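You operate a simulated robot arm through the tools that you are given. There is no shell and no other tool. Be economical: measure what you need, move in short steps, check, and stop when the job is done.

The job below is to be done with a simulated two-armed robot. You get a single attempt, and the scene is never put back.

TASK
Fetch the carton that the blue ticket names to the crate bench's frame.
Fine: file the stock card in the rack's green holder; raise the yellow shelf bar again. Where these are worked on the way, their far stop is far enough and under half their travel is too little: yellow shelf bar.

Only the result counts: the job must be done as asked and must still hold three seconds after the hand-in. Knocking over, shifting, dropping, spilling or breaking anything else fails it.

THE ROBOT
Two 7-joint arms with two-finger parallel grippers on one trunk, on a base that drives. Base frame: it is fixed to the floor where the robot stands at the start and does not move with it; the origin is under the middle of the robot, x ahead of it, y to its left, z up. Units: mm, degrees, N and s.
The left shoulder is at the start at [50, 165, 1230], the right one opposite. With the tool pointing down near the work surface each hand reaches from about 100 to 660 mm from the robot's upright axis, wherever it stands, measured 20 degrees to its own side. Places, roughly: green card holder [900, -200, 900]; stock card [1250, -1250, 750]; yellow frame on the crate bench [900, -1300, 800]; yellow shelf bar [500, 0, 900]. Payload 3.91 kg a hand.
Tool frame (each hand has its own): the origin (TCP) lies between the finger pads and is the grasp point; the fingertips stand 30 mm ahead of it; z points along the fingers, y is the line along which they close. The gripper opens to 110 mm. The fingers are 20 mm wide and 10 mm thick; the gripper's body (48 by 112 mm) begins 55 mm behind the TCP.
Orientation is that of the tool frame in the base frame, as [roll, pitch, yaw] about the fixed x, y, z axes, in that order (R = Rz(yaw) Ry(pitch) Rx(roll)). With the fingers straight down and closing along the base's y, the tool's x points along the base's -x, its y along +y and its z along -z.

THE INTERFACE
- The arms move only by the tool servo_tool. It takes "left_plan", "right_plan" or both (then of equal length, played together; a hand with none holds still); each is a list of rows, each a list of 7 numbers: the shift along the tool's x, y, z in m, then the turn, a rotation vector about the tool's x, y, z in degrees, then the opening, from 0 (shut) to 1 (fully open). In form: [[x, y, z, ax, ay, az, grip], ...]. A call has 1 to 12 rows; each row shifts and turns the commanded pose from where the row before left it, along the tool's axes as they then stand. A row lasts 0.2 s, in which the tool goes at most 50 mm and 8.6 degrees; a call with a longer step from one row to the next is refused whole, and so is a gripper value outside its range. Where a pose cannot be reached the arm comes as near as it can. A force on the tool above 50 N (or 10 N above the force at the start of the call, whichever is more), or a blocked arm, ends the call early, and 0.2 s more pass. Each finger travels about 45 mm/s and halts on what it meets, pressing with about 32 N; the grip force reading is that of the motor and also rises with nothing between the fingers. The clock runs only during rows and for 0.2 s after the last one: add rows that do not move to give the fingers time. The reply holds the time, the measured pose of the TCP, the force on the tool along the base axes, the opening and the grip force, in the units named above and with some noise, with the torque about the TCP (base axes, N m) and any sound that the robot's microphone picked up.
- Cameras (640 x 400 px; columns grow to the right, rows downward): "scene" is now at [112.3, -2.2, 1406.7]; the picture's right is [0.01, -1.00, 0.00], its down [-0.64, -0.01, -0.77] and it looks along [0.77, 0.01, -0.64] (base axes); focal length 218 px, centre (320, 200). "left" rides on the left gripper at [72, -17, -103] in its tool frame; the picture's right is [0.23, 0.97, 0.00], its down [-0.76, 0.18, -0.62] and it looks along [-0.61, 0.14, 0.78] (tool axes); focal length 222 px, centre (320, 200). "right" rides on the right gripper at [72, 17, -103] in its tool frame; the picture's right is [-0.23, 0.97, 0.00], its down [-0.76, -0.18, -0.62] and it looks along [-0.61, -0.14, 0.78] (tool axes); focal length 222 px, centre (320, 200). There is no depth. A picture from a camera that has moved, and an enlarged one, comes with that camera's place and axes in the base frame and with its lens. The place of the scene camera against the robot may be out by one fixed shift of up to 18 mm in any direction.
- camera(camera): a new picture of that camera. It takes no simulated time.
- slide_trunk(by): slides the trunk up (or, below 0, down) by that many mm; the arms and the scene camera ride with it, the base frame stays. It gives what a move gives, with no picture.
- steer(legs): drives the robot by 1 to 6 legs, each [ahead, left, turn to the left] in mm, mm and degrees, along the robot's own axes; the way and the turn of a leg run together, so that a leg with both is an arc; at most 1500 mm and 180 degrees a leg. The arms and the cameras ride along, it lands a little off, and it stops where it bumps. It gives what a move gives.
- aim_head(pan, tilt): turns the head with the scene camera to pan (to the left, within 80 degrees either way) and tilt (down, from -29 to 69), counted from straight ahead of the robot. It gives what a move gives.
- close_up(camera, box): a new picture of the part [left, top, right, bottom] of that camera's present view, enlarged. It takes no simulated time.
- job_done(): hands the job in; it is judged then, once.

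Go step by step. Nothing tells you exact positions but the pictures and the camera data: compare them with the known pose of the tool, close in by small moves and look again before you grip or let go. The budget is 120 turns and 88 pictures, counting those below and the enlarged ones. Unless the task says otherwise, let go and move clear before handing in, and close with one line.

The tools are called after "Call:" by a JSON object that holds its "fn" and its "kwargs". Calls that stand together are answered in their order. servo_tool: Moves the arms, as the interface text tells. Its arguments: {"type":"object","properties":{"left_plan":{"type":"array","items":{"type":"array","items":{"type":"number"}}},"right_plan":{"type":"array","items":{"type":"array","items":{"type":"number"}}}},"required":[]} The other tools are called the same way: slide_trunk (by) slides the trunk up or down; steer (legs) drives the base; aim_head (pan, tilt) turns the head that bears the scene camera; camera (camera) takes a picture; close_up (camera, box) takes an enlarged picture of a part of a camera's view; job_done () hands the job in.

At the start:

```text
time_s: 0.0
left_position: [267.5, 108.3, 1256.1]
left_orientation: [-179.9, 0.0, -179.9]
left_contact_force: [-0.1, -0.7, -0.4]
left_moment: [-0.02, -0.01, 0.0]
left_gripper_width: 110.0
left_finger_force: 0.0
right_position: [268.6, -103.2, 1253.7]
right_orientation: [179.9, 0.0, 179.9]
right_contact_force: [0.4, 0.2, 0.2]
right_moment: [0.0, 0.01, 0.02]
right_gripper_width: 110.0
right_finger_force: 0.1
trunk travel left (down, up): [-450.0, 53.0]
robot x, y, heading: [-1.9, 1.7, -0.2]
head pan, tilt: [0.8, 39.8]
```

scene: 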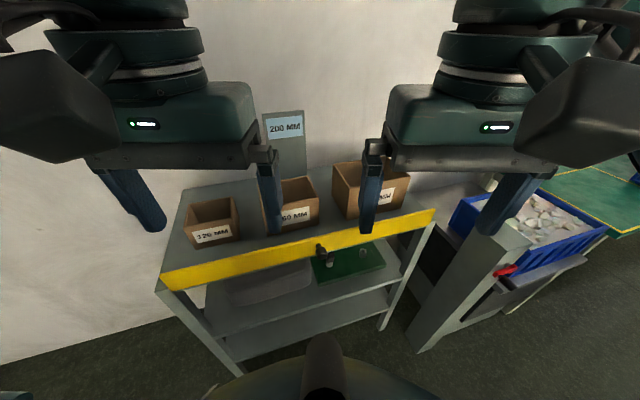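
right: 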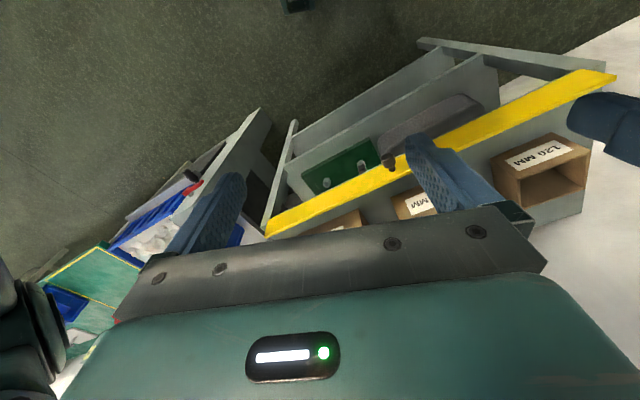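
left: 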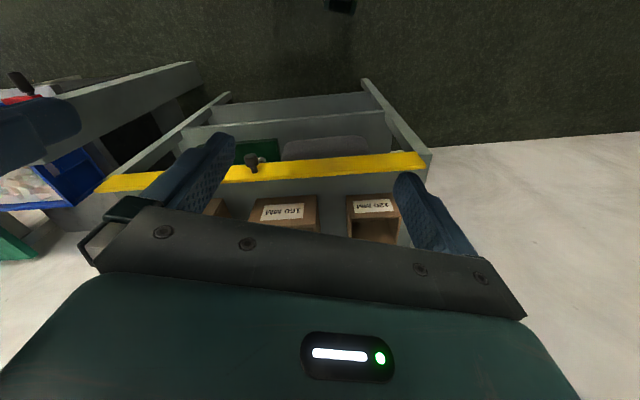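

I see a shelf with three labelled cartons behind a yellow bar and a blue ticket reading "200 MM". I'll look closer at the shelf and at the area to the right.

Call:
{"fn": "close_up", "kwargs": {"camera": "scene", "box": [160, 100, 440, 300]}}

Call:
{"fn": "aim_head", "kwargs": {"pan": -50, "tilt": 35}}

Call:
{"fn": "camera", "kwargs": {"camera": "scene"}}

```text
2.00 times, centred on (300, 200) of scene
camera zoom: at [112.3, -2.2, 1406.7], right [0.01, -1.0, 0.0], down [-0.64, -0.01, -0.77], along [0.77, 0.01, -0.64], focal length 437 px, centre (360, 200)
```

zoom: 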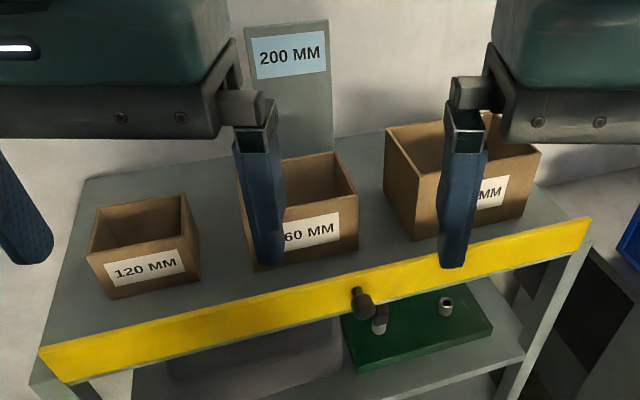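

```text
time_s: 1.2
left_position: [267.0, 108.9, 1256.1]
left_orientation: [-179.8, 0.0, -179.9]
left_contact_force: [-1.1, -0.7, 0.0]
left_moment: [-0.01, 0.03, -0.01]
left_gripper_width: 110.3
left_finger_force: 0.1
right_position: [270.2, -102.8, 1253.7]
right_orientation: [179.9, -0.1, -179.9]
right_contact_force: [0.4, 0.1, 0.1]
right_moment: [0.04, 0.0, 0.0]
right_gripper_width: 110.2
right_finger_force: 0.0
trunk travel left (down, up): [-450.0, 53.0]
robot x, y, heading: [-3.3, -2.0, 0.1]
head pan, tilt: [-50.0, 35.0]
```

```text
83 pictures are left
camera scene: at [83.8, -70.9, 1413.9], right [-0.77, -0.64, 0.0], down [-0.37, 0.44, -0.82], along [0.53, -0.63, -0.57], focal length 218 px, centre (320, 200)
```

scene: 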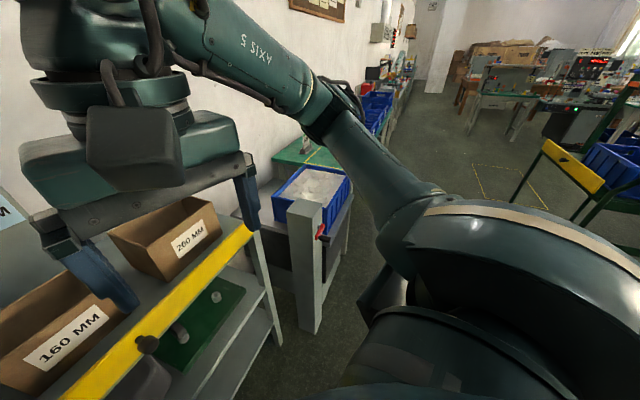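

Call:
{"fn": "close_up", "kwargs": {"camera": "scene", "box": [0, 180, 260, 400]}}

Call:
{"fn": "close_up", "kwargs": {"camera": "scene", "box": [220, 60, 420, 260]}}

```text
1.82 times, centred on (130, 290) of scene
camera zoom: at [83.8, -70.9, 1413.9], right [-0.77, -0.64, 0.0], down [-0.37, 0.44, -0.82], along [0.53, -0.63, -0.57], focal length 397 px, centre (666, 36)
```

zoom: 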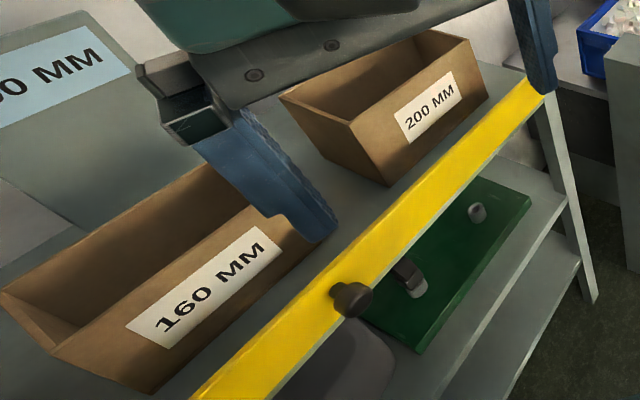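

```text
2.00 times, centred on (320, 160) of scene
camera zoom: at [83.8, -70.9, 1413.9], right [-0.77, -0.64, 0.0], down [-0.37, 0.44, -0.82], along [0.53, -0.63, -0.57], focal length 437 px, centre (320, 280)
```

zoom: 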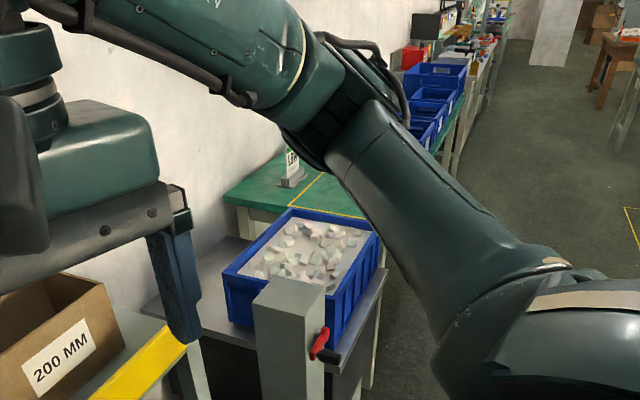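

The blue ticket's 200 MM carton is the rightmost one. I'll lower both hands out of the view to see the rack and the benches.

Call:
{"fn": "servo_tool", "kwargs": {"left_plan": [[0, 0, 0.03, 0, 0, 0, 1], [0, 0, 0.04, 0, 0, 0, 1], [0, 0, 0.04, 0, 0, 0, 1], [0, 0, 0.04, 0, 0, 0, 1], [0, 0, 0.04, 0, 0, 0, 1], [0, 0, 0.04, 0, 0, 0, 1], [0, 0, 0.03, 0, 0, 0, 1]], "right_plan": [[0, 0, 0.03, 0, 0, 0, 1], [0, 0, 0.04, 0, 0, 0, 1], [0, 0, 0.04, 0, 0, 0, 1], [0, 0, 0.04, 0, 0, 0, 1], [0, 0, 0.04, 0, 0, 0, 1], [0, 0, 0.04, 0, 0, 0, 1], [0, 0, 0.03, 0, 0, 0, 1]]}}

Call:
{"fn": "aim_head", "kwargs": {"pan": 0, "tilt": 30}}

Call:
{"fn": "camera", "kwargs": {"camera": "scene"}}

Call:
{"fn": "aim_head", "kwargs": {"pan": -45, "tilt": 25}}

Call:
{"fn": "camera", "kwargs": {"camera": "scene"}}

```text
time_s: 2.8
left_position: [266.7, 109.8, 994.5]
left_orientation: [-179.9, 0.0, -179.9]
left_contact_force: [0.3, -1.0, -0.7]
left_moment: [-0.01, 0.02, -0.01]
left_gripper_width: 110.0
left_finger_force: 0.2
right_position: [269.9, -102.8, 993.9]
right_orientation: [180.0, 0.0, -180.0]
right_contact_force: [-0.1, -0.3, 0.3]
right_moment: [-0.04, 0.0, -0.02]
right_gripper_width: 110.2
right_finger_force: 0.0
trunk travel left (down, up): [-450.0, 53.0]
robot x, y, heading: [-0.1, -1.0, 0.1]
head pan, tilt: [-50.0, 35.0]
```

```text
time_s: 4.0
left_position: [267.3, 109.1, 996.1]
left_orientation: [-179.9, 0.0, -179.8]
left_contact_force: [0.0, 0.6, -0.5]
left_moment: [-0.01, -0.02, 0.0]
left_gripper_width: 109.8
left_finger_force: 0.0
right_position: [269.9, -104.8, 994.2]
right_orientation: [180.0, 0.0, -179.9]
right_contact_force: [0.0, -0.1, 0.6]
right_moment: [0.01, -0.01, -0.04]
right_gripper_width: 110.3
right_finger_force: 0.1
trunk travel left (down, up): [-450.0, 53.0]
robot x, y, heading: [-0.6, 1.7, -0.1]
head pan, tilt: [0.0, 30.0]
```

```text
80 pictures are left
camera scene: at [117.5, -3.6, 1421.7], right [0.0, -1.0, 0.0], down [-0.5, 0.0, -0.87], along [0.87, 0.0, -0.5], focal length 218 px, centre (320, 200)
```

scene: 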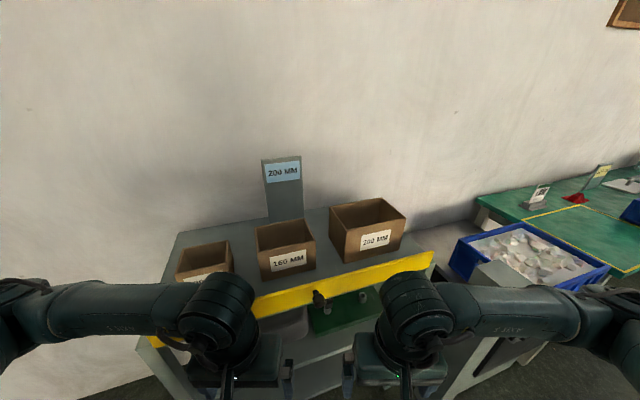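

```text
time_s: 5.1
left_position: [266.3, 109.1, 996.6]
left_orientation: [-180.0, 0.0, -179.9]
left_contact_force: [1.1, -0.4, 0.6]
left_moment: [0.0, 0.0, -0.04]
left_gripper_width: 109.8
left_finger_force: 0.1
right_position: [269.3, -103.5, 994.7]
right_orientation: [179.9, 0.1, -180.0]
right_contact_force: [1.1, -0.3, 0.3]
right_moment: [0.01, 0.03, 0.04]
right_gripper_width: 109.8
right_finger_force: 0.0
trunk travel left (down, up): [-450.0, 53.0]
robot x, y, heading: [1.2, 0.7, -0.0]
head pan, tilt: [-45.0, 25.0]
```

```text
79 pictures are left
camera scene: at [92.3, -68.6, 1429.7], right [-0.71, -0.71, 0.0], down [-0.3, 0.3, -0.91], along [0.64, -0.64, -0.42], focal length 218 px, centre (320, 200)
```

scene: 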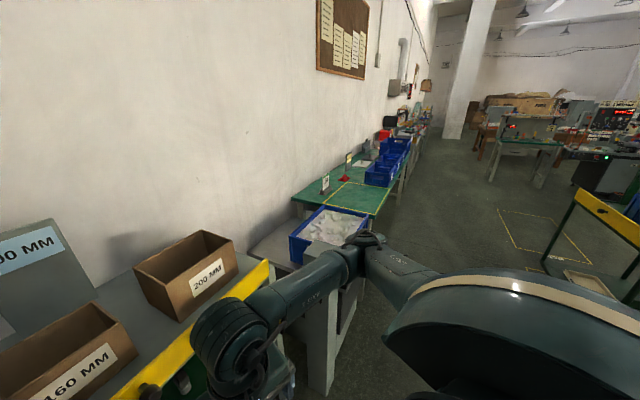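

Call:
{"fn": "close_up", "kwargs": {"camera": "scene", "box": [280, 120, 440, 220]}}

Call:
{"fn": "aim_head", "kwargs": {"pan": 0, "tilt": 30}}

Call:
{"fn": "close_up", "kwargs": {"camera": "scene", "box": [440, 140, 640, 290]}}

Call:
{"fn": "close_up", "kwargs": {"camera": "scene", "box": [140, 140, 440, 340]}}

```text
4.00 times, centred on (360, 170) of scene
camera zoom: at [92.3, -68.6, 1429.7], right [-0.71, -0.71, 0.0], down [-0.3, 0.3, -0.91], along [0.64, -0.64, -0.42], focal length 873 px, centre (160, 320)
```

zoom: 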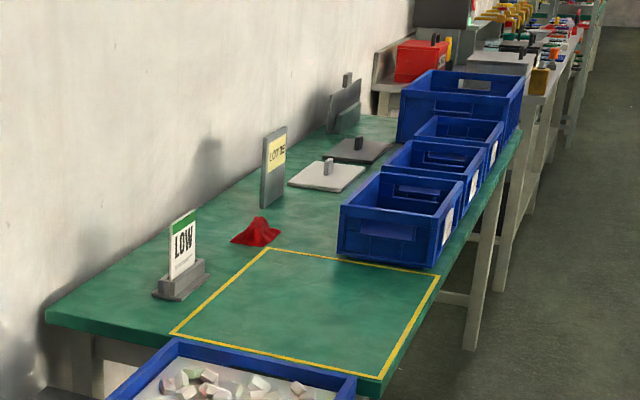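

```text
time_s: 6.2
left_position: [267.3, 108.7, 996.5]
left_orientation: [-179.9, 0.0, -179.9]
left_contact_force: [0.0, 0.1, -0.3]
left_moment: [0.02, -0.05, -0.01]
left_gripper_width: 109.9
left_finger_force: 0.0
right_position: [270.2, -102.7, 994.4]
right_orientation: [-179.9, 0.0, -180.0]
right_contact_force: [0.0, -0.4, -0.9]
right_moment: [-0.03, -0.04, 0.0]
right_gripper_width: 110.1
right_finger_force: 0.0
trunk travel left (down, up): [-450.0, 53.0]
robot x, y, heading: [-2.5, 0.9, -0.2]
head pan, tilt: [0.0, 30.0]
```

```text
2.67 times, centred on (540, 215) of scene
camera zoom: at [117.5, -3.6, 1421.8], right [0.0, -1.0, 0.0], down [-0.5, 0.0, -0.87], along [0.87, 0.0, -0.5], focal length 582 px, centre (-267, 160)
```

zoom: 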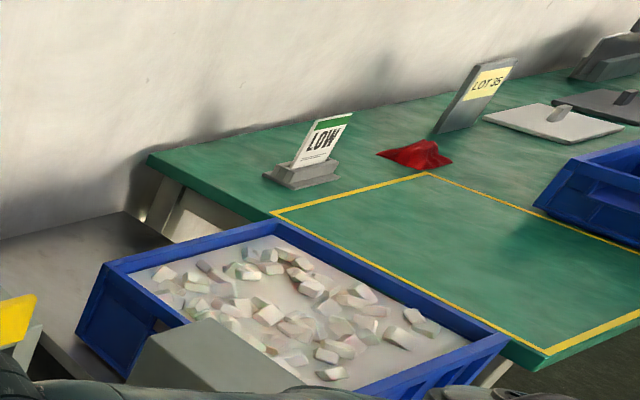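

```text
2.00 times, centred on (290, 240) of scene
camera zoom: at [117.5, -3.6, 1421.8], right [0.0, -1.0, 0.0], down [-0.5, 0.0, -0.87], along [0.87, 0.0, -0.5], focal length 437 px, centre (380, 120)
```

zoom: 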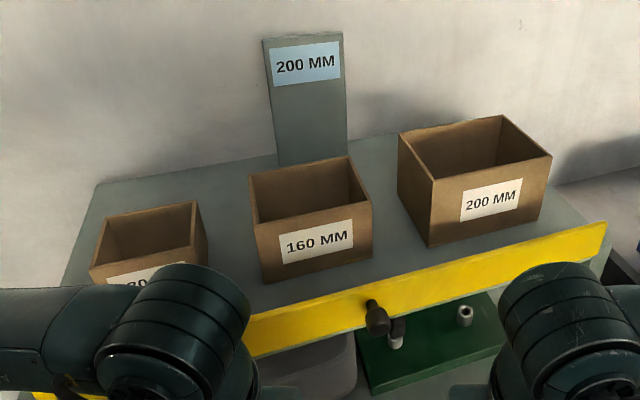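

The card "LOW" sits in a grey base on the green bench, next to the yellow frame. I'll inspect the bar and look for the green holder.

Call:
{"fn": "camera", "kwargs": {"camera": "right"}}

Call:
{"fn": "aim_head", "kwargs": {"pan": -15, "tilt": 50}}

Call:
{"fn": "camera", "kwargs": {"camera": "scene"}}

```text
75 pictures are left
camera right: at [197.1, -87.0, 1097.1], right [0.23, 0.97, 0.0], down [0.76, -0.18, 0.62], along [0.61, -0.14, -0.78], focal length 222 px, centre (320, 200)
```

right: 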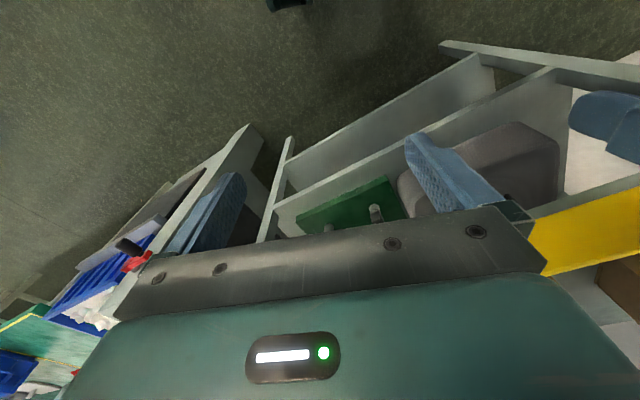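

```text
time_s: 7.0
left_position: [267.1, 108.3, 996.8]
left_orientation: [-179.9, 0.0, -179.9]
left_contact_force: [0.4, 0.6, 0.6]
left_moment: [-0.01, -0.02, 0.0]
left_gripper_width: 109.7
left_finger_force: 0.0
right_position: [269.9, -104.1, 994.2]
right_orientation: [180.0, 0.0, -180.0]
right_contact_force: [0.9, 1.1, 0.9]
right_moment: [0.01, -0.02, -0.01]
right_gripper_width: 109.7
right_finger_force: 0.0
trunk travel left (down, up): [-450.0, 53.0]
robot x, y, heading: [-0.1, -1.3, 0.0]
head pan, tilt: [-15.0, 50.0]
```

```text
74 pictures are left
camera scene: at [101.5, -23.4, 1392.3], right [-0.26, -0.97, 0.0], down [-0.74, 0.2, -0.64], along [0.62, -0.17, -0.77], focal length 218 px, centre (320, 200)
```

scene: 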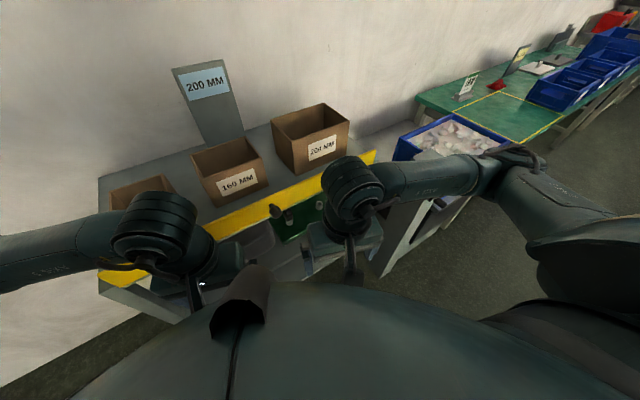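

I'll square up with the rack, which is turned about 19° to the left, and shift right toward the 200 MM carton. I'm stopping well short of the bar.

Call:
{"fn": "steer", "kwargs": {"legs": [[0, 0, 19], [0, -250, 0], [60, 0, 0]]}}

Call:
{"fn": "aim_head", "kwargs": {"pan": 0, "tilt": 40}}

Call:
{"fn": "camera", "kwargs": {"camera": "scene"}}

Call:
{"fn": "camera", "kwargs": {"camera": "left"}}

```text
time_s: 10.5
left_position: [358.6, -33.6, 994.6]
left_orientation: [-180.0, 0.0, -161.0]
left_contact_force: [0.3, 0.0, 0.2]
left_moment: [-0.01, 0.03, 0.01]
left_gripper_width: 110.1
left_finger_force: 0.0
right_position: [430.5, -235.3, 994.6]
right_orientation: [179.9, -0.1, -161.2]
right_contact_force: [0.0, 0.0, 0.0]
right_moment: [0.01, -0.02, 0.0]
right_gripper_width: 109.9
right_finger_force: 0.0
trunk travel left (down, up): [-450.0, 53.0]
robot x, y, heading: [142.7, -224.0, 19.2]
head pan, tilt: [-15.0, 50.0]
```

```text
time_s: 11.3
left_position: [357.4, -34.7, 995.6]
left_orientation: [-179.9, 0.0, -161.0]
left_contact_force: [0.0, 0.5, 0.5]
left_moment: [0.02, 0.03, 0.01]
left_gripper_width: 110.0
left_finger_force: 0.1
right_position: [429.8, -234.9, 994.2]
right_orientation: [180.0, -0.1, -161.1]
right_contact_force: [0.4, 0.2, 0.4]
right_moment: [-0.01, -0.01, -0.03]
right_gripper_width: 110.2
right_finger_force: 0.1
trunk travel left (down, up): [-450.0, 53.0]
robot x, y, heading: [138.1, -223.1, 18.7]
head pan, tilt: [0.0, 40.0]
```

```text
73 pictures are left
camera scene: at [246.7, -191.2, 1406.4], right [0.32, -0.95, 0.0], down [-0.61, -0.21, -0.77], along [0.72, 0.25, -0.64], focal length 218 px, centre (320, 200)
```

scene: 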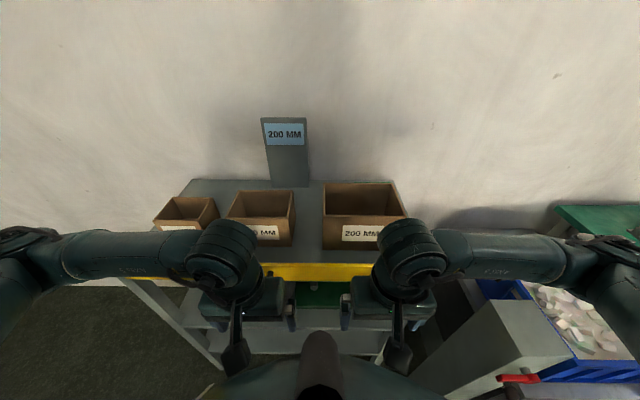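

```text
72 pictures are left
camera left: at [295.2, -74.2, 1097.3], right [-0.53, 0.85, 0.0], down [0.66, 0.42, 0.62], along [0.53, 0.33, -0.78], focal length 222 px, centre (320, 200)
```

left: 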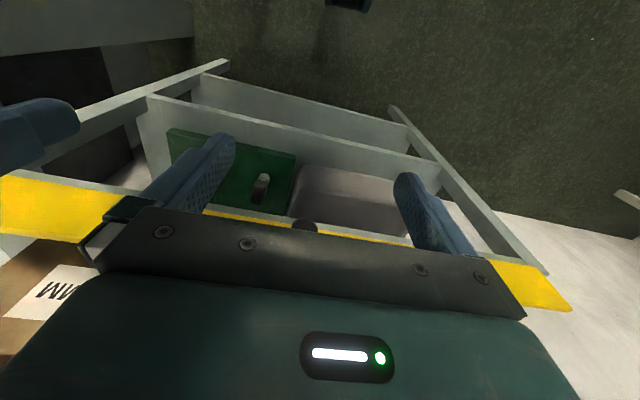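

Call:
{"fn": "close_up", "kwargs": {"camera": "scene", "box": [270, 150, 430, 250]}}

Call:
{"fn": "close_up", "kwargs": {"camera": "scene", "box": [240, 230, 400, 330]}}

```text
4.00 times, centred on (350, 200) of scene
camera zoom: at [246.7, -191.2, 1406.4], right [0.32, -0.95, 0.0], down [-0.61, -0.21, -0.77], along [0.72, 0.25, -0.64], focal length 873 px, centre (200, 200)
```

zoom: 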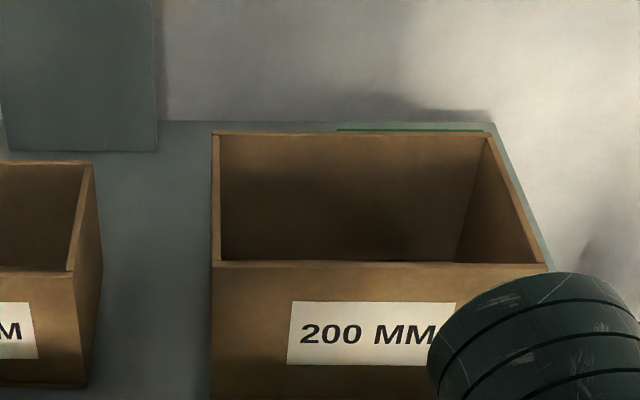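

```text
4.00 times, centred on (320, 280) of scene
camera zoom: at [246.7, -191.2, 1406.4], right [0.32, -0.95, 0.0], down [-0.61, -0.21, -0.77], along [0.72, 0.25, -0.64], focal length 873 px, centre (320, -120)
```

zoom: 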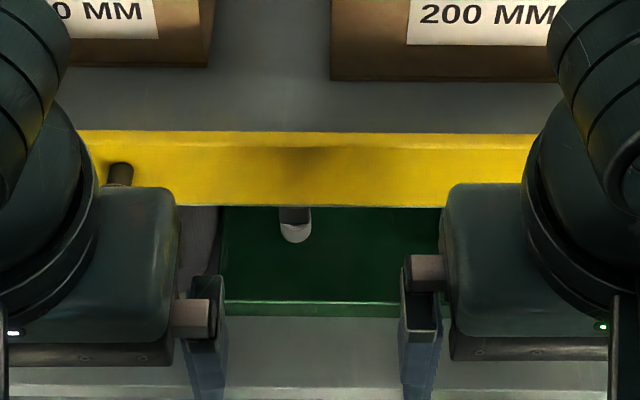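

The green holder is just visible behind the 200 MM carton. I need the bar's height against the shelf, so I'm taking closer views.

Call:
{"fn": "close_up", "kwargs": {"camera": "left", "box": [0, 150, 160, 350]}}

Call:
{"fn": "close_up", "kwargs": {"camera": "left", "box": [440, 180, 600, 320]}}

```text
2.00 times, centred on (80, 250) of left
camera zoom: at [295.2, -74.2, 1097.3], right [-0.53, 0.85, 0.0], down [0.66, 0.42, 0.62], along [0.53, 0.33, -0.78], focal length 444 px, centre (800, 100)
```

zoom: 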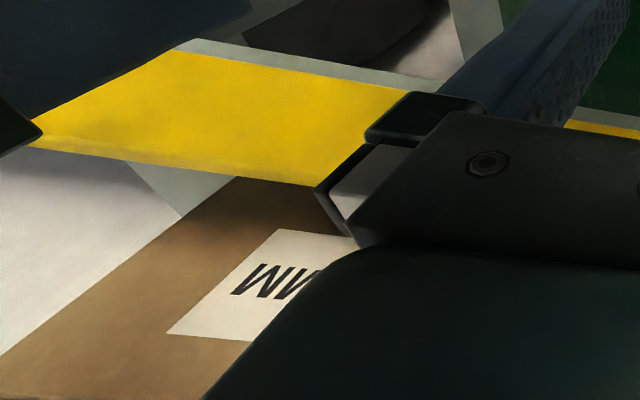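

```text
2.86 times, centred on (520, 250) of left
camera zoom: at [295.2, -74.2, 1097.3], right [-0.53, 0.85, 0.0], down [0.66, 0.42, 0.62], along [0.53, 0.33, -0.78], focal length 635 px, centre (-251, 57)
```

zoom: 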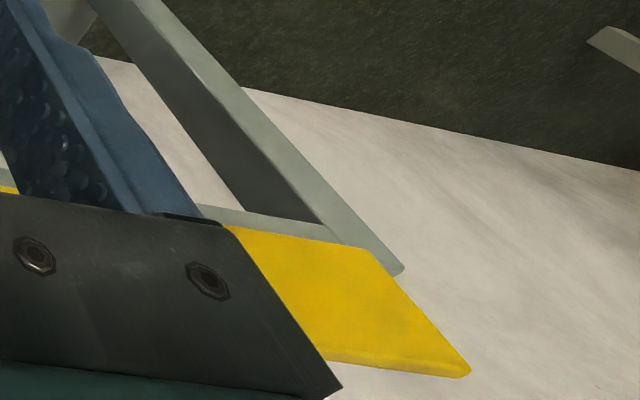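

The bar sits at z≈883–944 with its top above the shelf, so it is raised; its knob is at about 110–120 mm left of the robot axis. I'll bring the left hand above the knob and look before gripping, and move the right hand back clear.

Call:
{"fn": "servo_tool", "kwargs": {"left_plan": [[-0.035, 0.003, 0, 0, 0, 0, 1], [-0.035, 0.003, 0, 0, 0, 0, 1], [-0.03, 0, 0, 0, 0, 0, 1], [0, 0, 0, 0, 0, 0, 1]], "right_plan": [[0, -0.03, 0, 0, 0, 0, 1], [0, -0.04, 0, 0, 0, 0, 1], [0, -0.04, 0, 0, 0, 0, 1], [0, -0.04, 0, 0, 0, 0, 1]]}}

Call:
{"fn": "camera", "kwargs": {"camera": "left"}}

Call:
{"fn": "camera", "kwargs": {"camera": "scene"}}

```text
time_s: 12.3
left_position: [452.4, 4.4, 997.1]
left_orientation: [-179.9, 0.0, -161.1]
left_contact_force: [0.1, -0.1, -0.3]
left_moment: [0.01, -0.04, 0.01]
left_gripper_width: 109.9
left_finger_force: 0.1
right_position: [479.2, -377.0, 997.8]
right_orientation: [-179.9, -0.1, -161.0]
right_contact_force: [-0.6, 0.1, -0.3]
right_moment: [-0.01, -0.01, 0.0]
right_gripper_width: 110.1
right_finger_force: 0.1
trunk travel left (down, up): [-450.0, 53.0]
robot x, y, heading: [135.8, -226.8, 18.6]
head pan, tilt: [0.0, 40.0]
```

```text
67 pictures are left
camera left: at [388.1, -34.9, 1098.1], right [-0.53, 0.85, 0.0], down [0.66, 0.42, 0.62], along [0.53, 0.33, -0.78], focal length 222 px, centre (320, 200)
```

left: 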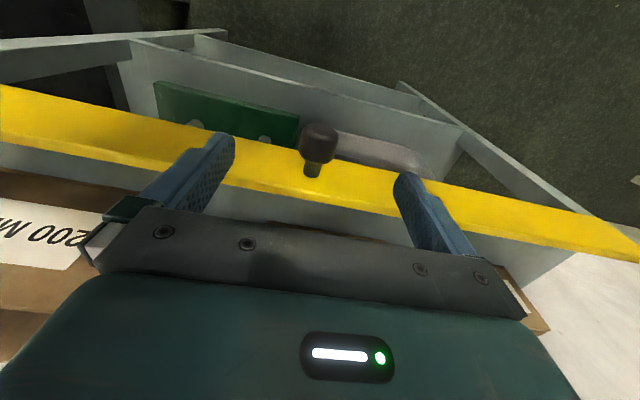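

```text
66 pictures are left
camera scene: at [246.0, -191.7, 1406.5], right [0.32, -0.95, 0.0], down [-0.61, -0.21, -0.77], along [0.72, 0.25, -0.64], focal length 218 px, centre (320, 200)
```

scene: 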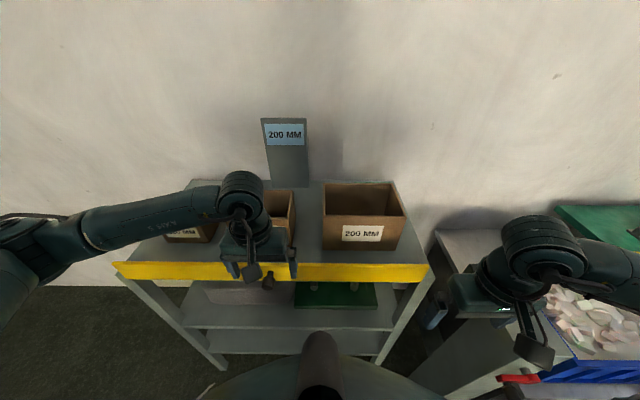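

The knob head is directly below the left TCP, about X 376, z 921. I'll descend and close on it.

Call:
{"fn": "servo_tool", "kwargs": {"left_plan": [[-0.003, 0, 0.03, 0, 0, 0, 1], [0, 0, 0.03, 0, 0, 0, 1], [0, 0, 0.014, 0, 0, 0, 1], [0, 0, 0, 0, 0, 0, 0.6], [0, 0, 0, 0, 0, 0, 0.3], [0, 0, 0, 0, 0, 0, 0.1], [0, 0, 0, 0, 0, 0, 0.1], [0, 0, 0, 0, 0, 0, 0.1], [0, 0, 0, 0, 0, 0, 0.1]]}}

Call:
{"fn": "camera", "kwargs": {"camera": "left"}}

```text
time_s: 14.3
left_position: [454.3, 4.1, 920.8]
left_orientation: [-179.8, 0.1, -161.1]
left_contact_force: [1.4, -4.0, -1.1]
left_moment: [0.09, -0.1, -0.32]
left_gripper_width: 27.2
left_finger_force: 40.8
right_position: [480.5, -376.8, 997.1]
right_orientation: [-180.0, -0.1, -161.1]
right_contact_force: [0.6, 0.4, -0.3]
right_moment: [-0.01, -0.01, -0.01]
right_gripper_width: 110.4
right_finger_force: 0.0
trunk travel left (down, up): [-450.0, 53.0]
robot x, y, heading: [140.8, -225.5, 18.9]
head pan, tilt: [0.0, 40.0]
```

```text
65 pictures are left
camera left: at [391.5, -35.3, 1023.4], right [-0.53, 0.85, 0.0], down [0.66, 0.42, 0.62], along [0.53, 0.33, -0.78], focal length 222 px, centre (320, 200)
```

left: 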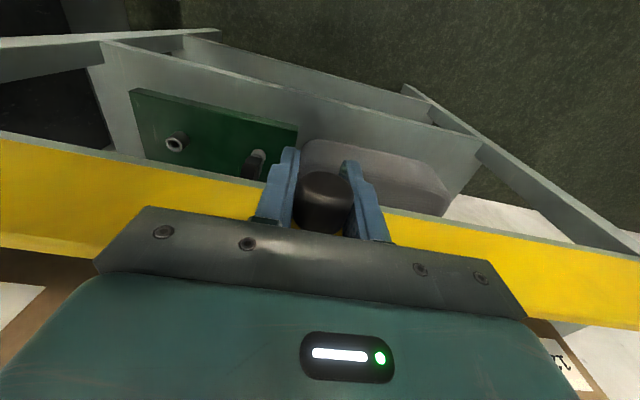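

Knob gripped at 27 mm. I'll ease it down a little and watch the force.

Call:
{"fn": "servo_tool", "kwargs": {"left_plan": [[0, 0, 0.007, 0, 0, 0, 0.1], [0, 0, 0.007, 0, 0, 0, 0.1], [0, 0, 0.007, 0, 0, 0, 0.1]]}}

Call:
{"fn": "camera", "kwargs": {"camera": "scene"}}

```text
time_s: 15.1
left_position: [451.1, 3.0, 909.4]
left_orientation: [-179.9, 0.3, -161.0]
left_contact_force: [-16.0, -2.4, 27.7]
left_moment: [1.59, 0.18, 0.51]
left_gripper_width: 27.4
left_finger_force: 44.5
right_position: [479.5, -377.2, 997.0]
right_orientation: [180.0, 0.1, -161.0]
right_contact_force: [0.1, 0.1, -0.8]
right_moment: [0.0, 0.01, -0.01]
right_gripper_width: 110.2
right_finger_force: 0.0
trunk travel left (down, up): [-450.0, 53.0]
robot x, y, heading: [139.1, -223.7, 19.1]
head pan, tilt: [0.0, 40.0]
stopped in row 3 (left hand): the force on the tool passed its limit (the readings are from after the stop); the commanded pose is now the measured one
```

```text
64 pictures are left
camera scene: at [243.7, -192.3, 1406.7], right [0.33, -0.95, 0.0], down [-0.61, -0.21, -0.77], along [0.73, 0.25, -0.64], focal length 218 px, centre (320, 200)
```

scene: 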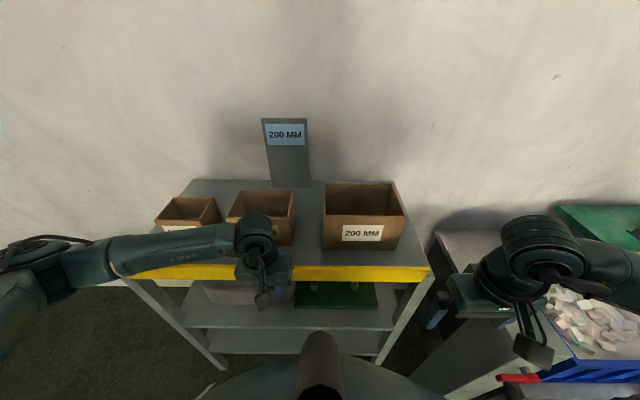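

Call:
{"fn": "close_up", "kwargs": {"camera": "scene", "box": [280, 220, 440, 320]}}

Call:
{"fn": "close_up", "kwargs": {"camera": "left", "box": [200, 100, 440, 260]}}

```text
4.00 times, centred on (360, 270) of scene
camera zoom: at [243.7, -192.3, 1406.7], right [0.33, -0.95, 0.0], down [-0.61, -0.21, -0.77], along [0.73, 0.25, -0.64], focal length 873 px, centre (160, -80)
```

zoom: 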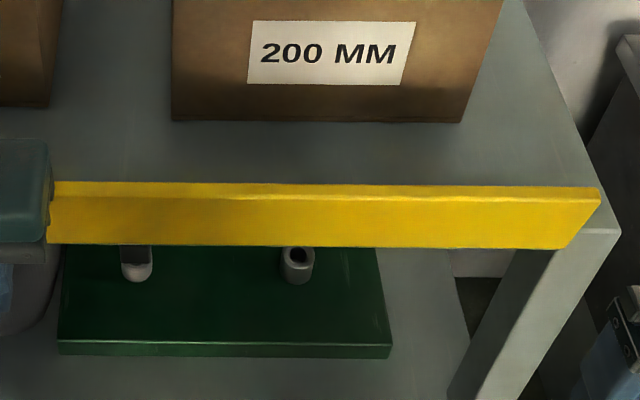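

```text
2.50 times, centred on (320, 180) of left
camera zoom: at [388.3, -36.3, 1010.7], right [-0.53, 0.85, 0.0], down [0.66, 0.41, 0.63], along [0.53, 0.33, -0.78], focal length 555 px, centre (320, 250)
```

zoom: 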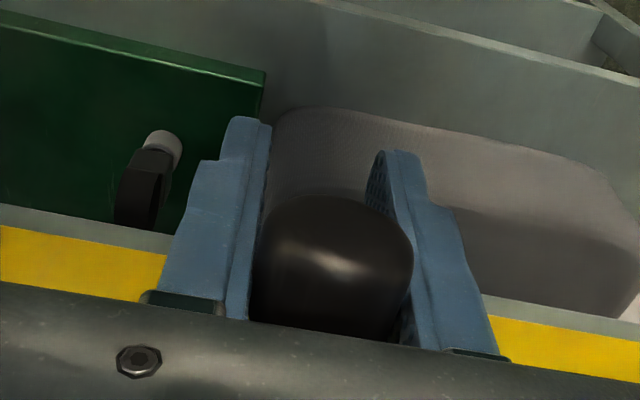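

The bar appears to hinge along its lower edge, with the top tilting toward me. I'll restore it, let go, and back the base up to make room to follow the arc.

Call:
{"fn": "servo_tool", "kwargs": {"left_plan": [[-0.002, 0, -0.006, 0, 0, 0, 0.1], [-0.002, 0, -0.006, 0, 0, 0, 0.1], [0, 0, 0, 0, 0, 0, 0.4], [0, 0, 0, 0, 0, 0, 0.7], [0, 0, 0, 0, 0, 0, 0.7], [0, 0, 0, 0, 0, 0, 0.7], [0, 0, -0.03, 0, 0, 0, 0.7], [0, 0, -0.04, 0, 0, 0, 0.7]]}}

Call:
{"fn": "steer", "kwargs": {"legs": [[-170, 0, 0]]}}

Call:
{"fn": "servo_tool", "kwargs": {"left_plan": [[-0.04, 0, 0, 0, 0, 0, 0.6], [-0.04, 0, 0, 0, 0, 0, 0.6], [-0.04, 0, 0, 0, 0, 0, 0.6], [-0.04, 0, 0, 0, 0, 0, 0.6]]}}

Call:
{"fn": "camera", "kwargs": {"camera": "left"}}

Call:
{"fn": "camera", "kwargs": {"camera": "scene"}}

```text
time_s: 16.9
left_position: [456.5, 4.5, 989.1]
left_orientation: [-179.9, 0.2, -161.0]
left_contact_force: [0.8, -0.4, -1.1]
left_moment: [-0.01, -0.06, 0.01]
left_gripper_width: 77.0
left_finger_force: 0.0
right_position: [479.6, -376.9, 996.9]
right_orientation: [179.9, -0.2, -161.0]
right_contact_force: [-0.3, 0.4, 0.2]
right_moment: [-0.01, -0.02, -0.01]
right_gripper_width: 109.9
right_finger_force: 0.0
trunk travel left (down, up): [-450.0, 53.0]
robot x, y, heading: [142.1, -221.6, 19.1]
head pan, tilt: [0.0, 40.0]
```

```text
time_s: 18.3
left_position: [296.5, -49.2, 988.6]
left_orientation: [-179.8, 0.4, -160.8]
left_contact_force: [-1.2, 0.0, -0.4]
left_moment: [0.03, 0.0, -0.01]
left_gripper_width: 77.0
left_finger_force: 0.0
right_position: [321.3, -429.6, 996.9]
right_orientation: [-180.0, 0.1, -160.9]
right_contact_force: [-0.8, 0.0, 0.1]
right_moment: [0.02, -0.02, 0.0]
right_gripper_width: 109.9
right_finger_force: 0.0
trunk travel left (down, up): [-450.0, 53.0]
robot x, y, heading: [-15.6, -278.3, 19.4]
head pan, tilt: [0.0, 40.0]
```

```text
time_s: 19.3
left_position: [449.2, 2.6, 987.6]
left_orientation: [-179.9, 0.3, -160.8]
left_contact_force: [-0.6, 0.0, -0.5]
left_moment: [0.01, -0.01, 0.0]
left_gripper_width: 65.9
left_finger_force: 0.1
right_position: [322.2, -429.2, 997.2]
right_orientation: [-179.9, -0.1, -160.8]
right_contact_force: [0.9, -0.5, 0.3]
right_moment: [-0.01, 0.02, -0.02]
right_gripper_width: 110.0
right_finger_force: 0.0
trunk travel left (down, up): [-450.0, 53.0]
robot x, y, heading: [-16.3, -278.0, 19.2]
head pan, tilt: [0.0, 40.0]
```

```text
61 pictures are left
camera left: at [385.8, -36.5, 1089.9], right [-0.53, 0.85, 0.0], down [0.66, 0.42, 0.63], along [0.53, 0.33, -0.78], focal length 222 px, centre (320, 200)
```

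left: 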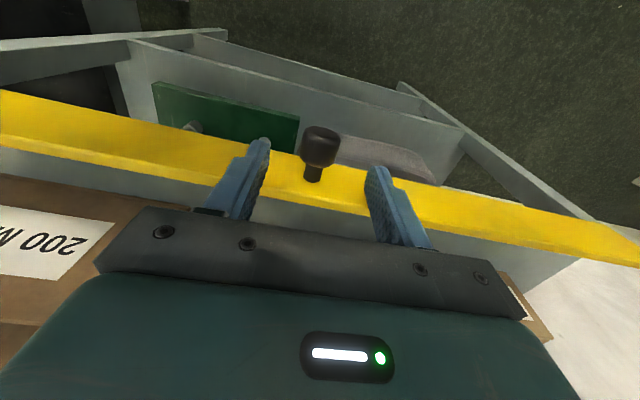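

```text
60 pictures are left
camera scene: at [88.2, -245.6, 1406.3], right [0.33, -0.94, 0.0], down [-0.61, -0.21, -0.77], along [0.72, 0.25, -0.64], focal length 218 px, centre (320, 200)
```

scene: 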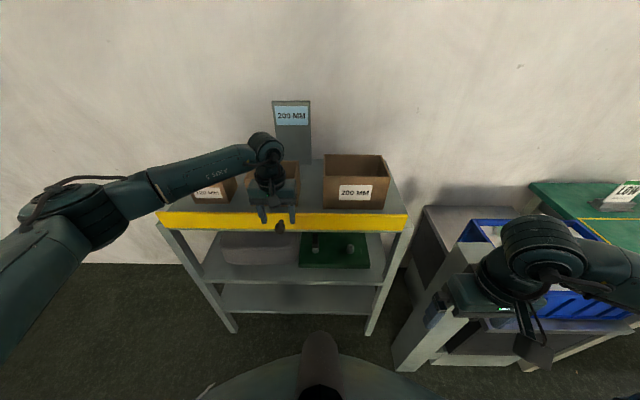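

Bar upright again. Re-grip the knob and follow the hinge arc with small coordinated turns.

Call:
{"fn": "servo_tool", "kwargs": {"left_plan": [[-0.005, 0, 0.03, 0, 0, 0, 0.6], [0, 0, 0.03, 0, 0, 0, 0.6], [0, 0, 0.007, 0, 0, 0, 0.6], [0, 0, 0, 0, 0, 0, 0.3], [0, 0, 0, 0, 0, 0, 0.1], [0, 0, 0, 0, 0, 0, 0.1], [0, 0, 0, 0, 0, 0, 0.1], [0, 0, 0, 0, 0, 0, 0.1]]}}

Call:
{"fn": "servo_tool", "kwargs": {"left_plan": [[0.0025, 0, 0.003, 0, -4, 0, 0.1], [0.0025, 0, 0.003, 0, -4, 0, 0.1], [0.0025, 0, 0.003, 0, -4, 0, 0.1]]}}

```text
time_s: 21.1
left_position: [452.6, 3.3, 920.4]
left_orientation: [-179.8, 0.1, -160.9]
left_contact_force: [2.0, -3.3, -3.5]
left_moment: [0.06, 0.04, -0.55]
left_gripper_width: 27.2
left_finger_force: 44.5
right_position: [323.1, -427.6, 996.5]
right_orientation: [-179.9, -0.1, -160.8]
right_contact_force: [0.0, -0.4, -0.1]
right_moment: [0.0, -0.01, 0.01]
right_gripper_width: 109.9
right_finger_force: 0.1
trunk travel left (down, up): [-450.0, 53.0]
robot x, y, heading: [-14.8, -279.4, 19.1]
head pan, tilt: [0.0, 40.0]
```

```text
time_s: 21.9
left_position: [448.7, 2.1, 915.3]
left_orientation: [-179.8, 12.5, -160.8]
left_contact_force: [8.8, -5.7, 2.7]
left_moment: [0.26, 0.09, -0.68]
left_gripper_width: 27.4
left_finger_force: 45.5
right_position: [322.4, -429.5, 996.4]
right_orientation: [179.9, -0.2, -160.8]
right_contact_force: [0.5, -0.2, -0.4]
right_moment: [0.0, -0.03, -0.02]
right_gripper_width: 110.0
right_finger_force: 0.1
trunk travel left (down, up): [-450.0, 53.0]
robot x, y, heading: [-19.0, -284.8, 19.3]
head pan, tilt: [0.0, 40.0]
```

Call:
{"fn": "servo_tool", "kwargs": {"left_plan": [[0.0025, 0, 0.003, 0, -4, 0, 0.1], [0.0025, 0, 0.003, 0, -4, 0, 0.1], [0.0025, 0, 0.003, 0, -4, 0, 0.1], [0.0025, 0, 0.003, 0, -4, 0, 0.1]]}}

Call:
{"fn": "close_up", "kwargs": {"camera": "scene", "box": [140, 140, 420, 300]}}

```text
time_s: 22.9
left_position: [444.6, 0.2, 903.6]
left_orientation: [-179.6, 28.7, -160.7]
left_contact_force: [15.7, -3.6, 19.0]
left_moment: [0.76, -0.37, -0.63]
left_gripper_width: 27.4
left_finger_force: 44.9
right_position: [322.4, -430.1, 996.9]
right_orientation: [179.9, 0.0, -160.8]
right_contact_force: [-0.3, -1.0, 0.4]
right_moment: [0.01, -0.01, -0.02]
right_gripper_width: 110.0
right_finger_force: 0.1
trunk travel left (down, up): [-450.0, 53.0]
robot x, y, heading: [-18.8, -277.9, 19.1]
head pan, tilt: [0.0, 40.0]
```

```text
2.29 times, centred on (280, 220) of scene
camera zoom: at [88.0, -247.0, 1406.6], right [0.33, -0.94, 0.0], down [-0.61, -0.21, -0.77], along [0.72, 0.25, -0.64], focal length 499 px, centre (411, 154)
```

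zoom: 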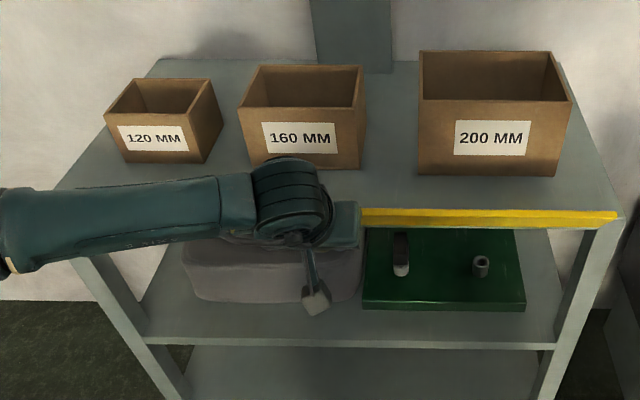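

Call:
{"fn": "servo_tool", "kwargs": {"left_plan": [[0.001, 0, 0.001, 0, -4, 0, 0.1], [0.0016, 0, 0.002, 0, -4, 0, 0.1], [0.0018, 0, 0.002, 0, -4, 0, 0.1], [0.0018, 0, 0.002, 0, -4, 0, 0.1], [0.0018, 0, 0.002, 0, -4, 0, 0.1]]}}

Call:
{"fn": "camera", "kwargs": {"camera": "left"}}

```text
time_s: 24.1
left_position: [442.4, 0.2, 889.6]
left_orientation: [-179.8, 48.8, -160.7]
left_contact_force: [20.2, -4.6, 10.5]
left_moment: [0.95, 0.13, -0.11]
left_gripper_width: 27.6
left_finger_force: 44.8
right_position: [323.3, -430.0, 996.8]
right_orientation: [179.9, -0.1, -160.9]
right_contact_force: [-0.3, -0.2, -0.3]
right_moment: [0.0, 0.0, -0.02]
right_gripper_width: 110.4
right_finger_force: 0.1
trunk travel left (down, up): [-450.0, 53.0]
robot x, y, heading: [-15.7, -280.7, 19.2]
head pan, tilt: [0.0, 40.0]
```

```text
58 pictures are left
camera left: at [330.7, -56.7, 901.5], right [-0.46, 0.87, -0.17], down [-0.03, 0.18, 0.98], along [0.89, 0.46, -0.06], focal length 222 px, centre (320, 200)
```

left: 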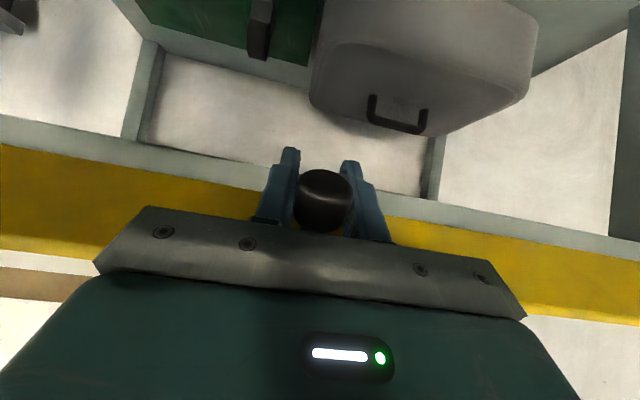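

Call:
{"fn": "servo_tool", "kwargs": {"left_plan": [[0.001, 0, 0.002, 0, -4, 0, 0.1], [0.0015, 0, 0.002, 0, -4, 0, 0.1], [0.0018, 0, 0.002, 0, -4, 0, 0.1], [0.0018, 0, 0.002, 0, -4, 0, 0.1], [0.0018, 0, 0.002, 0, -4, 0, 0.1], [0.0018, 0, 0.002, 0, -4, 0, 0.1], [0.0018, 0, 0.002, 0, -4, 0, 0.1], [0.0018, 0, 0.002, 0, -4, 0, 0.1]]}}

Call:
{"fn": "close_up", "kwargs": {"camera": "scene", "box": [140, 140, 420, 300]}}

```text
time_s: 24.7
left_position: [441.8, 0.3, 881.6]
left_orientation: [178.6, 52.9, -160.3]
left_contact_force: [-1.7, 5.2, -0.5]
left_moment: [0.66, 0.21, -0.49]
left_gripper_width: 27.4
left_finger_force: 45.2
left hand out of reach, approached as far as the arm can: row 1, 2
right_position: [322.9, -427.9, 995.7]
right_orientation: [180.0, -0.2, -160.6]
right_contact_force: [-0.1, -0.9, -0.8]
right_moment: [0.04, 0.01, -0.01]
right_gripper_width: 110.0
right_finger_force: 0.2
trunk travel left (down, up): [-450.0, 53.0]
robot x, y, heading: [-17.0, -280.2, 19.3]
head pan, tilt: [0.0, 40.0]
stopped in row 2 (left hand): the force on the tool passed its limit (the readings are from after the stop); the commanded pose is now the measured one
```

```text
2.29 times, centred on (280, 220) of scene
camera zoom: at [87.7, -244.8, 1405.9], right [0.33, -0.94, 0.0], down [-0.61, -0.21, -0.77], along [0.72, 0.25, -0.64], focal length 499 px, centre (411, 154)
```

zoom: 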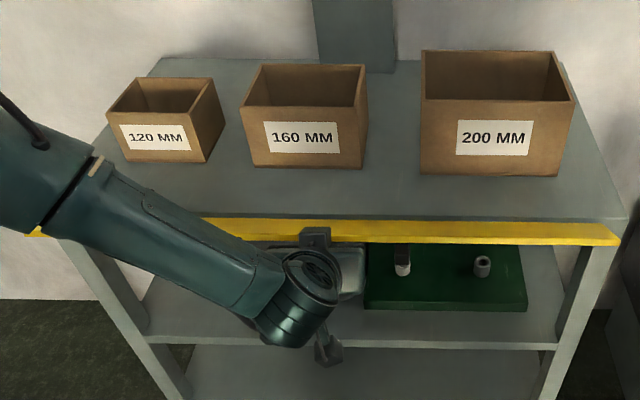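

The arm reached its limit at about 53° of bar tilt. I'll let go of the knob, withdraw along the tool axis, and then check whether the bar holds.

Call:
{"fn": "servo_tool", "kwargs": {"left_plan": [[0, 0, 0, 0, 0, 0, 0.3], [0, 0, 0, 0, 0, 0, 0.6], [0, 0, 0, 0, 0, 0, 0.6], [0, 0, -0.03, 0, 0, 0, 0.6], [0, 0, -0.04, 0, 0, 0, 0.6], [0, 0, -0.04, 0, 0, 0, 0.5], [0, 0, -0.03, 0, 0, 0, 0.4]]}}

Call:
{"fn": "camera", "kwargs": {"camera": "left"}}

Call:
{"fn": "camera", "kwargs": {"camera": "scene"}}

```text
time_s: 26.3
left_position: [335.9, -43.2, 967.1]
left_orientation: [179.1, 52.9, -159.9]
left_contact_force: [-0.9, 0.5, -0.4]
left_moment: [0.05, 0.02, 0.0]
left_gripper_width: 44.2
left_finger_force: 0.1
right_position: [322.5, -426.8, 996.9]
right_orientation: [-179.9, -0.1, -160.7]
right_contact_force: [0.0, -1.2, 0.7]
right_moment: [0.02, 0.01, -0.03]
right_gripper_width: 109.8
right_finger_force: 0.0
trunk travel left (down, up): [-450.0, 53.0]
robot x, y, heading: [-17.7, -277.2, 19.3]
head pan, tilt: [0.0, 40.0]
```

```text
56 pictures are left
camera left: at [224.9, -104.1, 970.4], right [-0.47, 0.86, -0.17], down [-0.09, 0.14, 0.98], along [0.88, 0.48, 0.01], focal length 222 px, centre (320, 200)
```

left: 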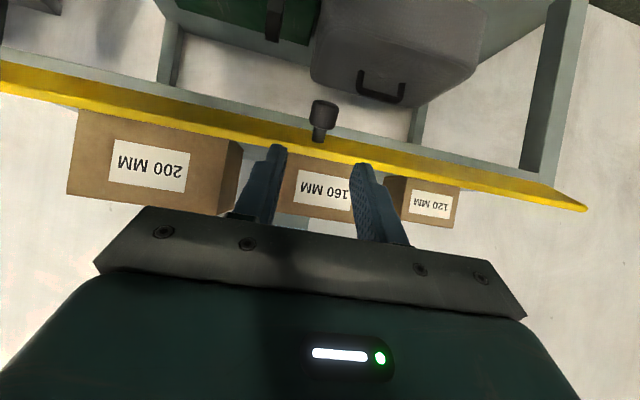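

```text
55 pictures are left
camera scene: at [87.4, -244.6, 1406.4], right [0.33, -0.94, 0.0], down [-0.61, -0.21, -0.77], along [0.72, 0.25, -0.64], focal length 218 px, centre (320, 200)
```

scene: 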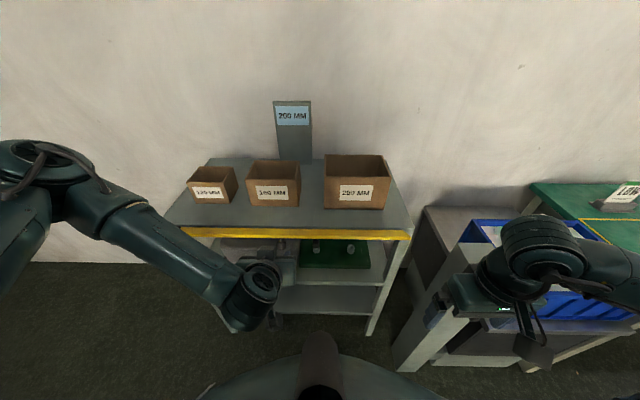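

The bar holds at its tilt. I'll set the left hand upright, close it, and push the bar's outer edge down from above.

Call:
{"fn": "servo_tool", "kwargs": {"left_plan": [[0, 0, 0, 0, 7.56, 0, 0.2], [0, 0, 0, 0, 7.56, 0, 0], [0, 0, 0, 0, 7.56, 0, 0], [0, 0, 0, 0, 7.56, 0, 0], [0, 0, 0, 0, 7.56, 0, 0], [0, 0, 0, 0, 7.56, 0, 0], [0, 0, 0, 0, 7.56, 0, 0], [-0.04, 0.005, 0, 0, 0, 0, 0], [-0.04, 0.005, 0, 0, 0, 0, 0], [-0.04, 0.005, 0, 0, 0, 0, 0]]}}

Call:
{"fn": "camera", "kwargs": {"camera": "left"}}

```text
time_s: 28.5
left_position: [445.5, 15.1, 964.7]
left_orientation: [179.5, -0.1, -159.4]
left_contact_force: [0.5, 0.5, 0.0]
left_moment: [-0.01, 0.01, -0.02]
left_gripper_width: 0.0
left_finger_force: 31.7
right_position: [323.3, -427.5, 997.1]
right_orientation: [-180.0, -0.1, -160.6]
right_contact_force: [-0.1, 0.9, -0.3]
right_moment: [0.03, -0.01, -0.01]
right_gripper_width: 110.0
right_finger_force: 0.1
trunk travel left (down, up): [-450.0, 53.0]
robot x, y, heading: [-20.1, -277.8, 19.3]
head pan, tilt: [0.0, 40.0]
```

```text
54 pictures are left
camera left: at [384.9, -28.2, 1067.1], right [-0.55, 0.83, 0.01], down [0.65, 0.43, 0.62], along [0.51, 0.35, -0.78], focal length 222 px, centre (320, 200)
```

left: 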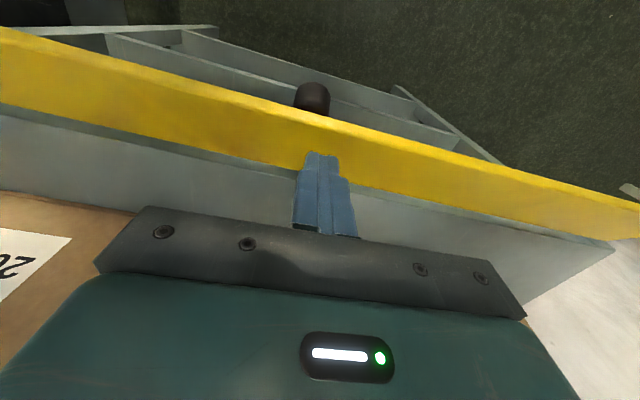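

Call:
{"fn": "servo_tool", "kwargs": {"left_plan": [[0, 0, 0.012, 0, 0, 0, 0], [0, 0, 0.01, 0, 0, 0, 0], [0, 0, 0.01, 0, 0, 0, 0], [0, 0, 0.008, 0, 0, 0, 0], [0, 0, 0.008, 0, 0, 0, 0], [0, 0, 0.008, 0, 0, 0, 0], [0, 0, 0.008, 0, 0, 0, 0]]}}

Call:
{"fn": "camera", "kwargs": {"camera": "left"}}

```text
time_s: 29.9
left_position: [448.2, 14.2, 925.6]
left_orientation: [179.9, 0.6, -159.4]
left_contact_force: [-13.8, -2.6, 25.0]
left_moment: [0.03, 0.21, -0.08]
left_gripper_width: 0.0
left_finger_force: 31.5
right_position: [320.3, -427.6, 997.7]
right_orientation: [180.0, 0.0, -160.4]
right_contact_force: [-0.2, 0.0, 0.1]
right_moment: [-0.01, -0.01, -0.01]
right_gripper_width: 110.0
right_finger_force: 0.1
trunk travel left (down, up): [-450.0, 53.0]
robot x, y, heading: [-20.0, -278.5, 19.7]
head pan, tilt: [0.0, 40.0]
stopped in row 6 (left hand): the force on the tool passed its limit (the readings are from after the stop); the commanded pose is now the measured one
```

```text
53 pictures are left
camera left: at [383.9, -27.5, 1026.7], right [-0.55, 0.83, 0.0], down [0.64, 0.43, 0.63], along [0.53, 0.35, -0.77], focal length 222 px, centre (320, 200)
```

left: 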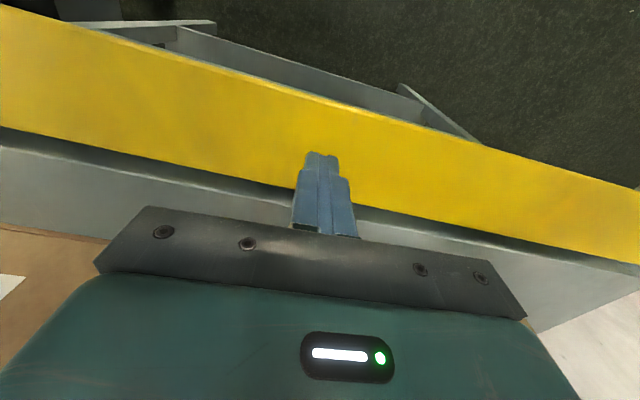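

Call:
{"fn": "servo_tool", "kwargs": {"left_plan": [[0, 0, -0.008, 0, 0, 0, 0], [0.015, 0, 0, 0, 0, 0, 0], [0, 0, 0.008, 0, 0, 0, 0], [0, 0, 0.006, 0, 0, 0, 0], [0, 0, 0.006, 0, 0, 0, 0], [0, 0, 0.006, 0, 0, 0, 0], [0, 0, 0.006, 0, 0, 0, 0], [0, 0, 0.006, 0, 0, 0, 0], [0, 0, 0.006, 0, 0, 0, 0]]}}

Call:
{"fn": "close_up", "kwargs": {"camera": "scene", "box": [140, 140, 420, 300]}}

```text
time_s: 31.0
left_position: [435.4, 9.1, 923.6]
left_orientation: [-179.9, 1.2, -159.4]
left_contact_force: [-14.0, -1.8, 22.9]
left_moment: [0.03, 0.17, -0.01]
left_gripper_width: 0.0
left_finger_force: 31.5
right_position: [320.7, -427.8, 997.6]
right_orientation: [-180.0, 0.1, -160.5]
right_contact_force: [0.3, -0.7, 0.7]
right_moment: [-0.02, 0.01, 0.01]
right_gripper_width: 110.0
right_finger_force: 0.0
trunk travel left (down, up): [-450.0, 53.0]
robot x, y, heading: [-21.1, -277.7, 19.5]
head pan, tilt: [0.0, 40.0]
stopped in row 5 (left hand): the force on the tool passed its limit (the readings are from after the stop); the commanded pose is now the measured one
```

```text
2.29 times, centred on (280, 220) of scene
camera zoom: at [84.3, -245.1, 1406.8], right [0.33, -0.94, 0.0], down [-0.6, -0.21, -0.77], along [0.72, 0.26, -0.64], focal length 499 px, centre (411, 154)
```

zoom: 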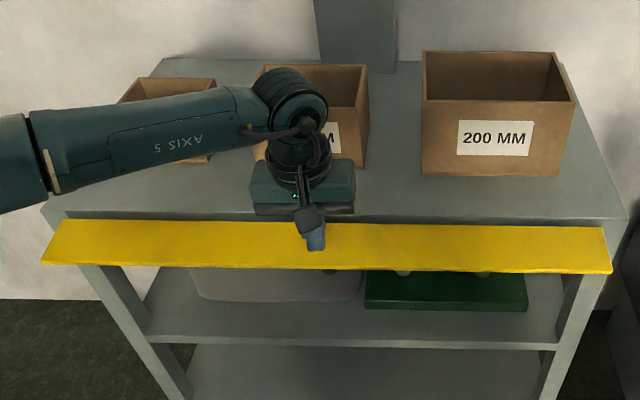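

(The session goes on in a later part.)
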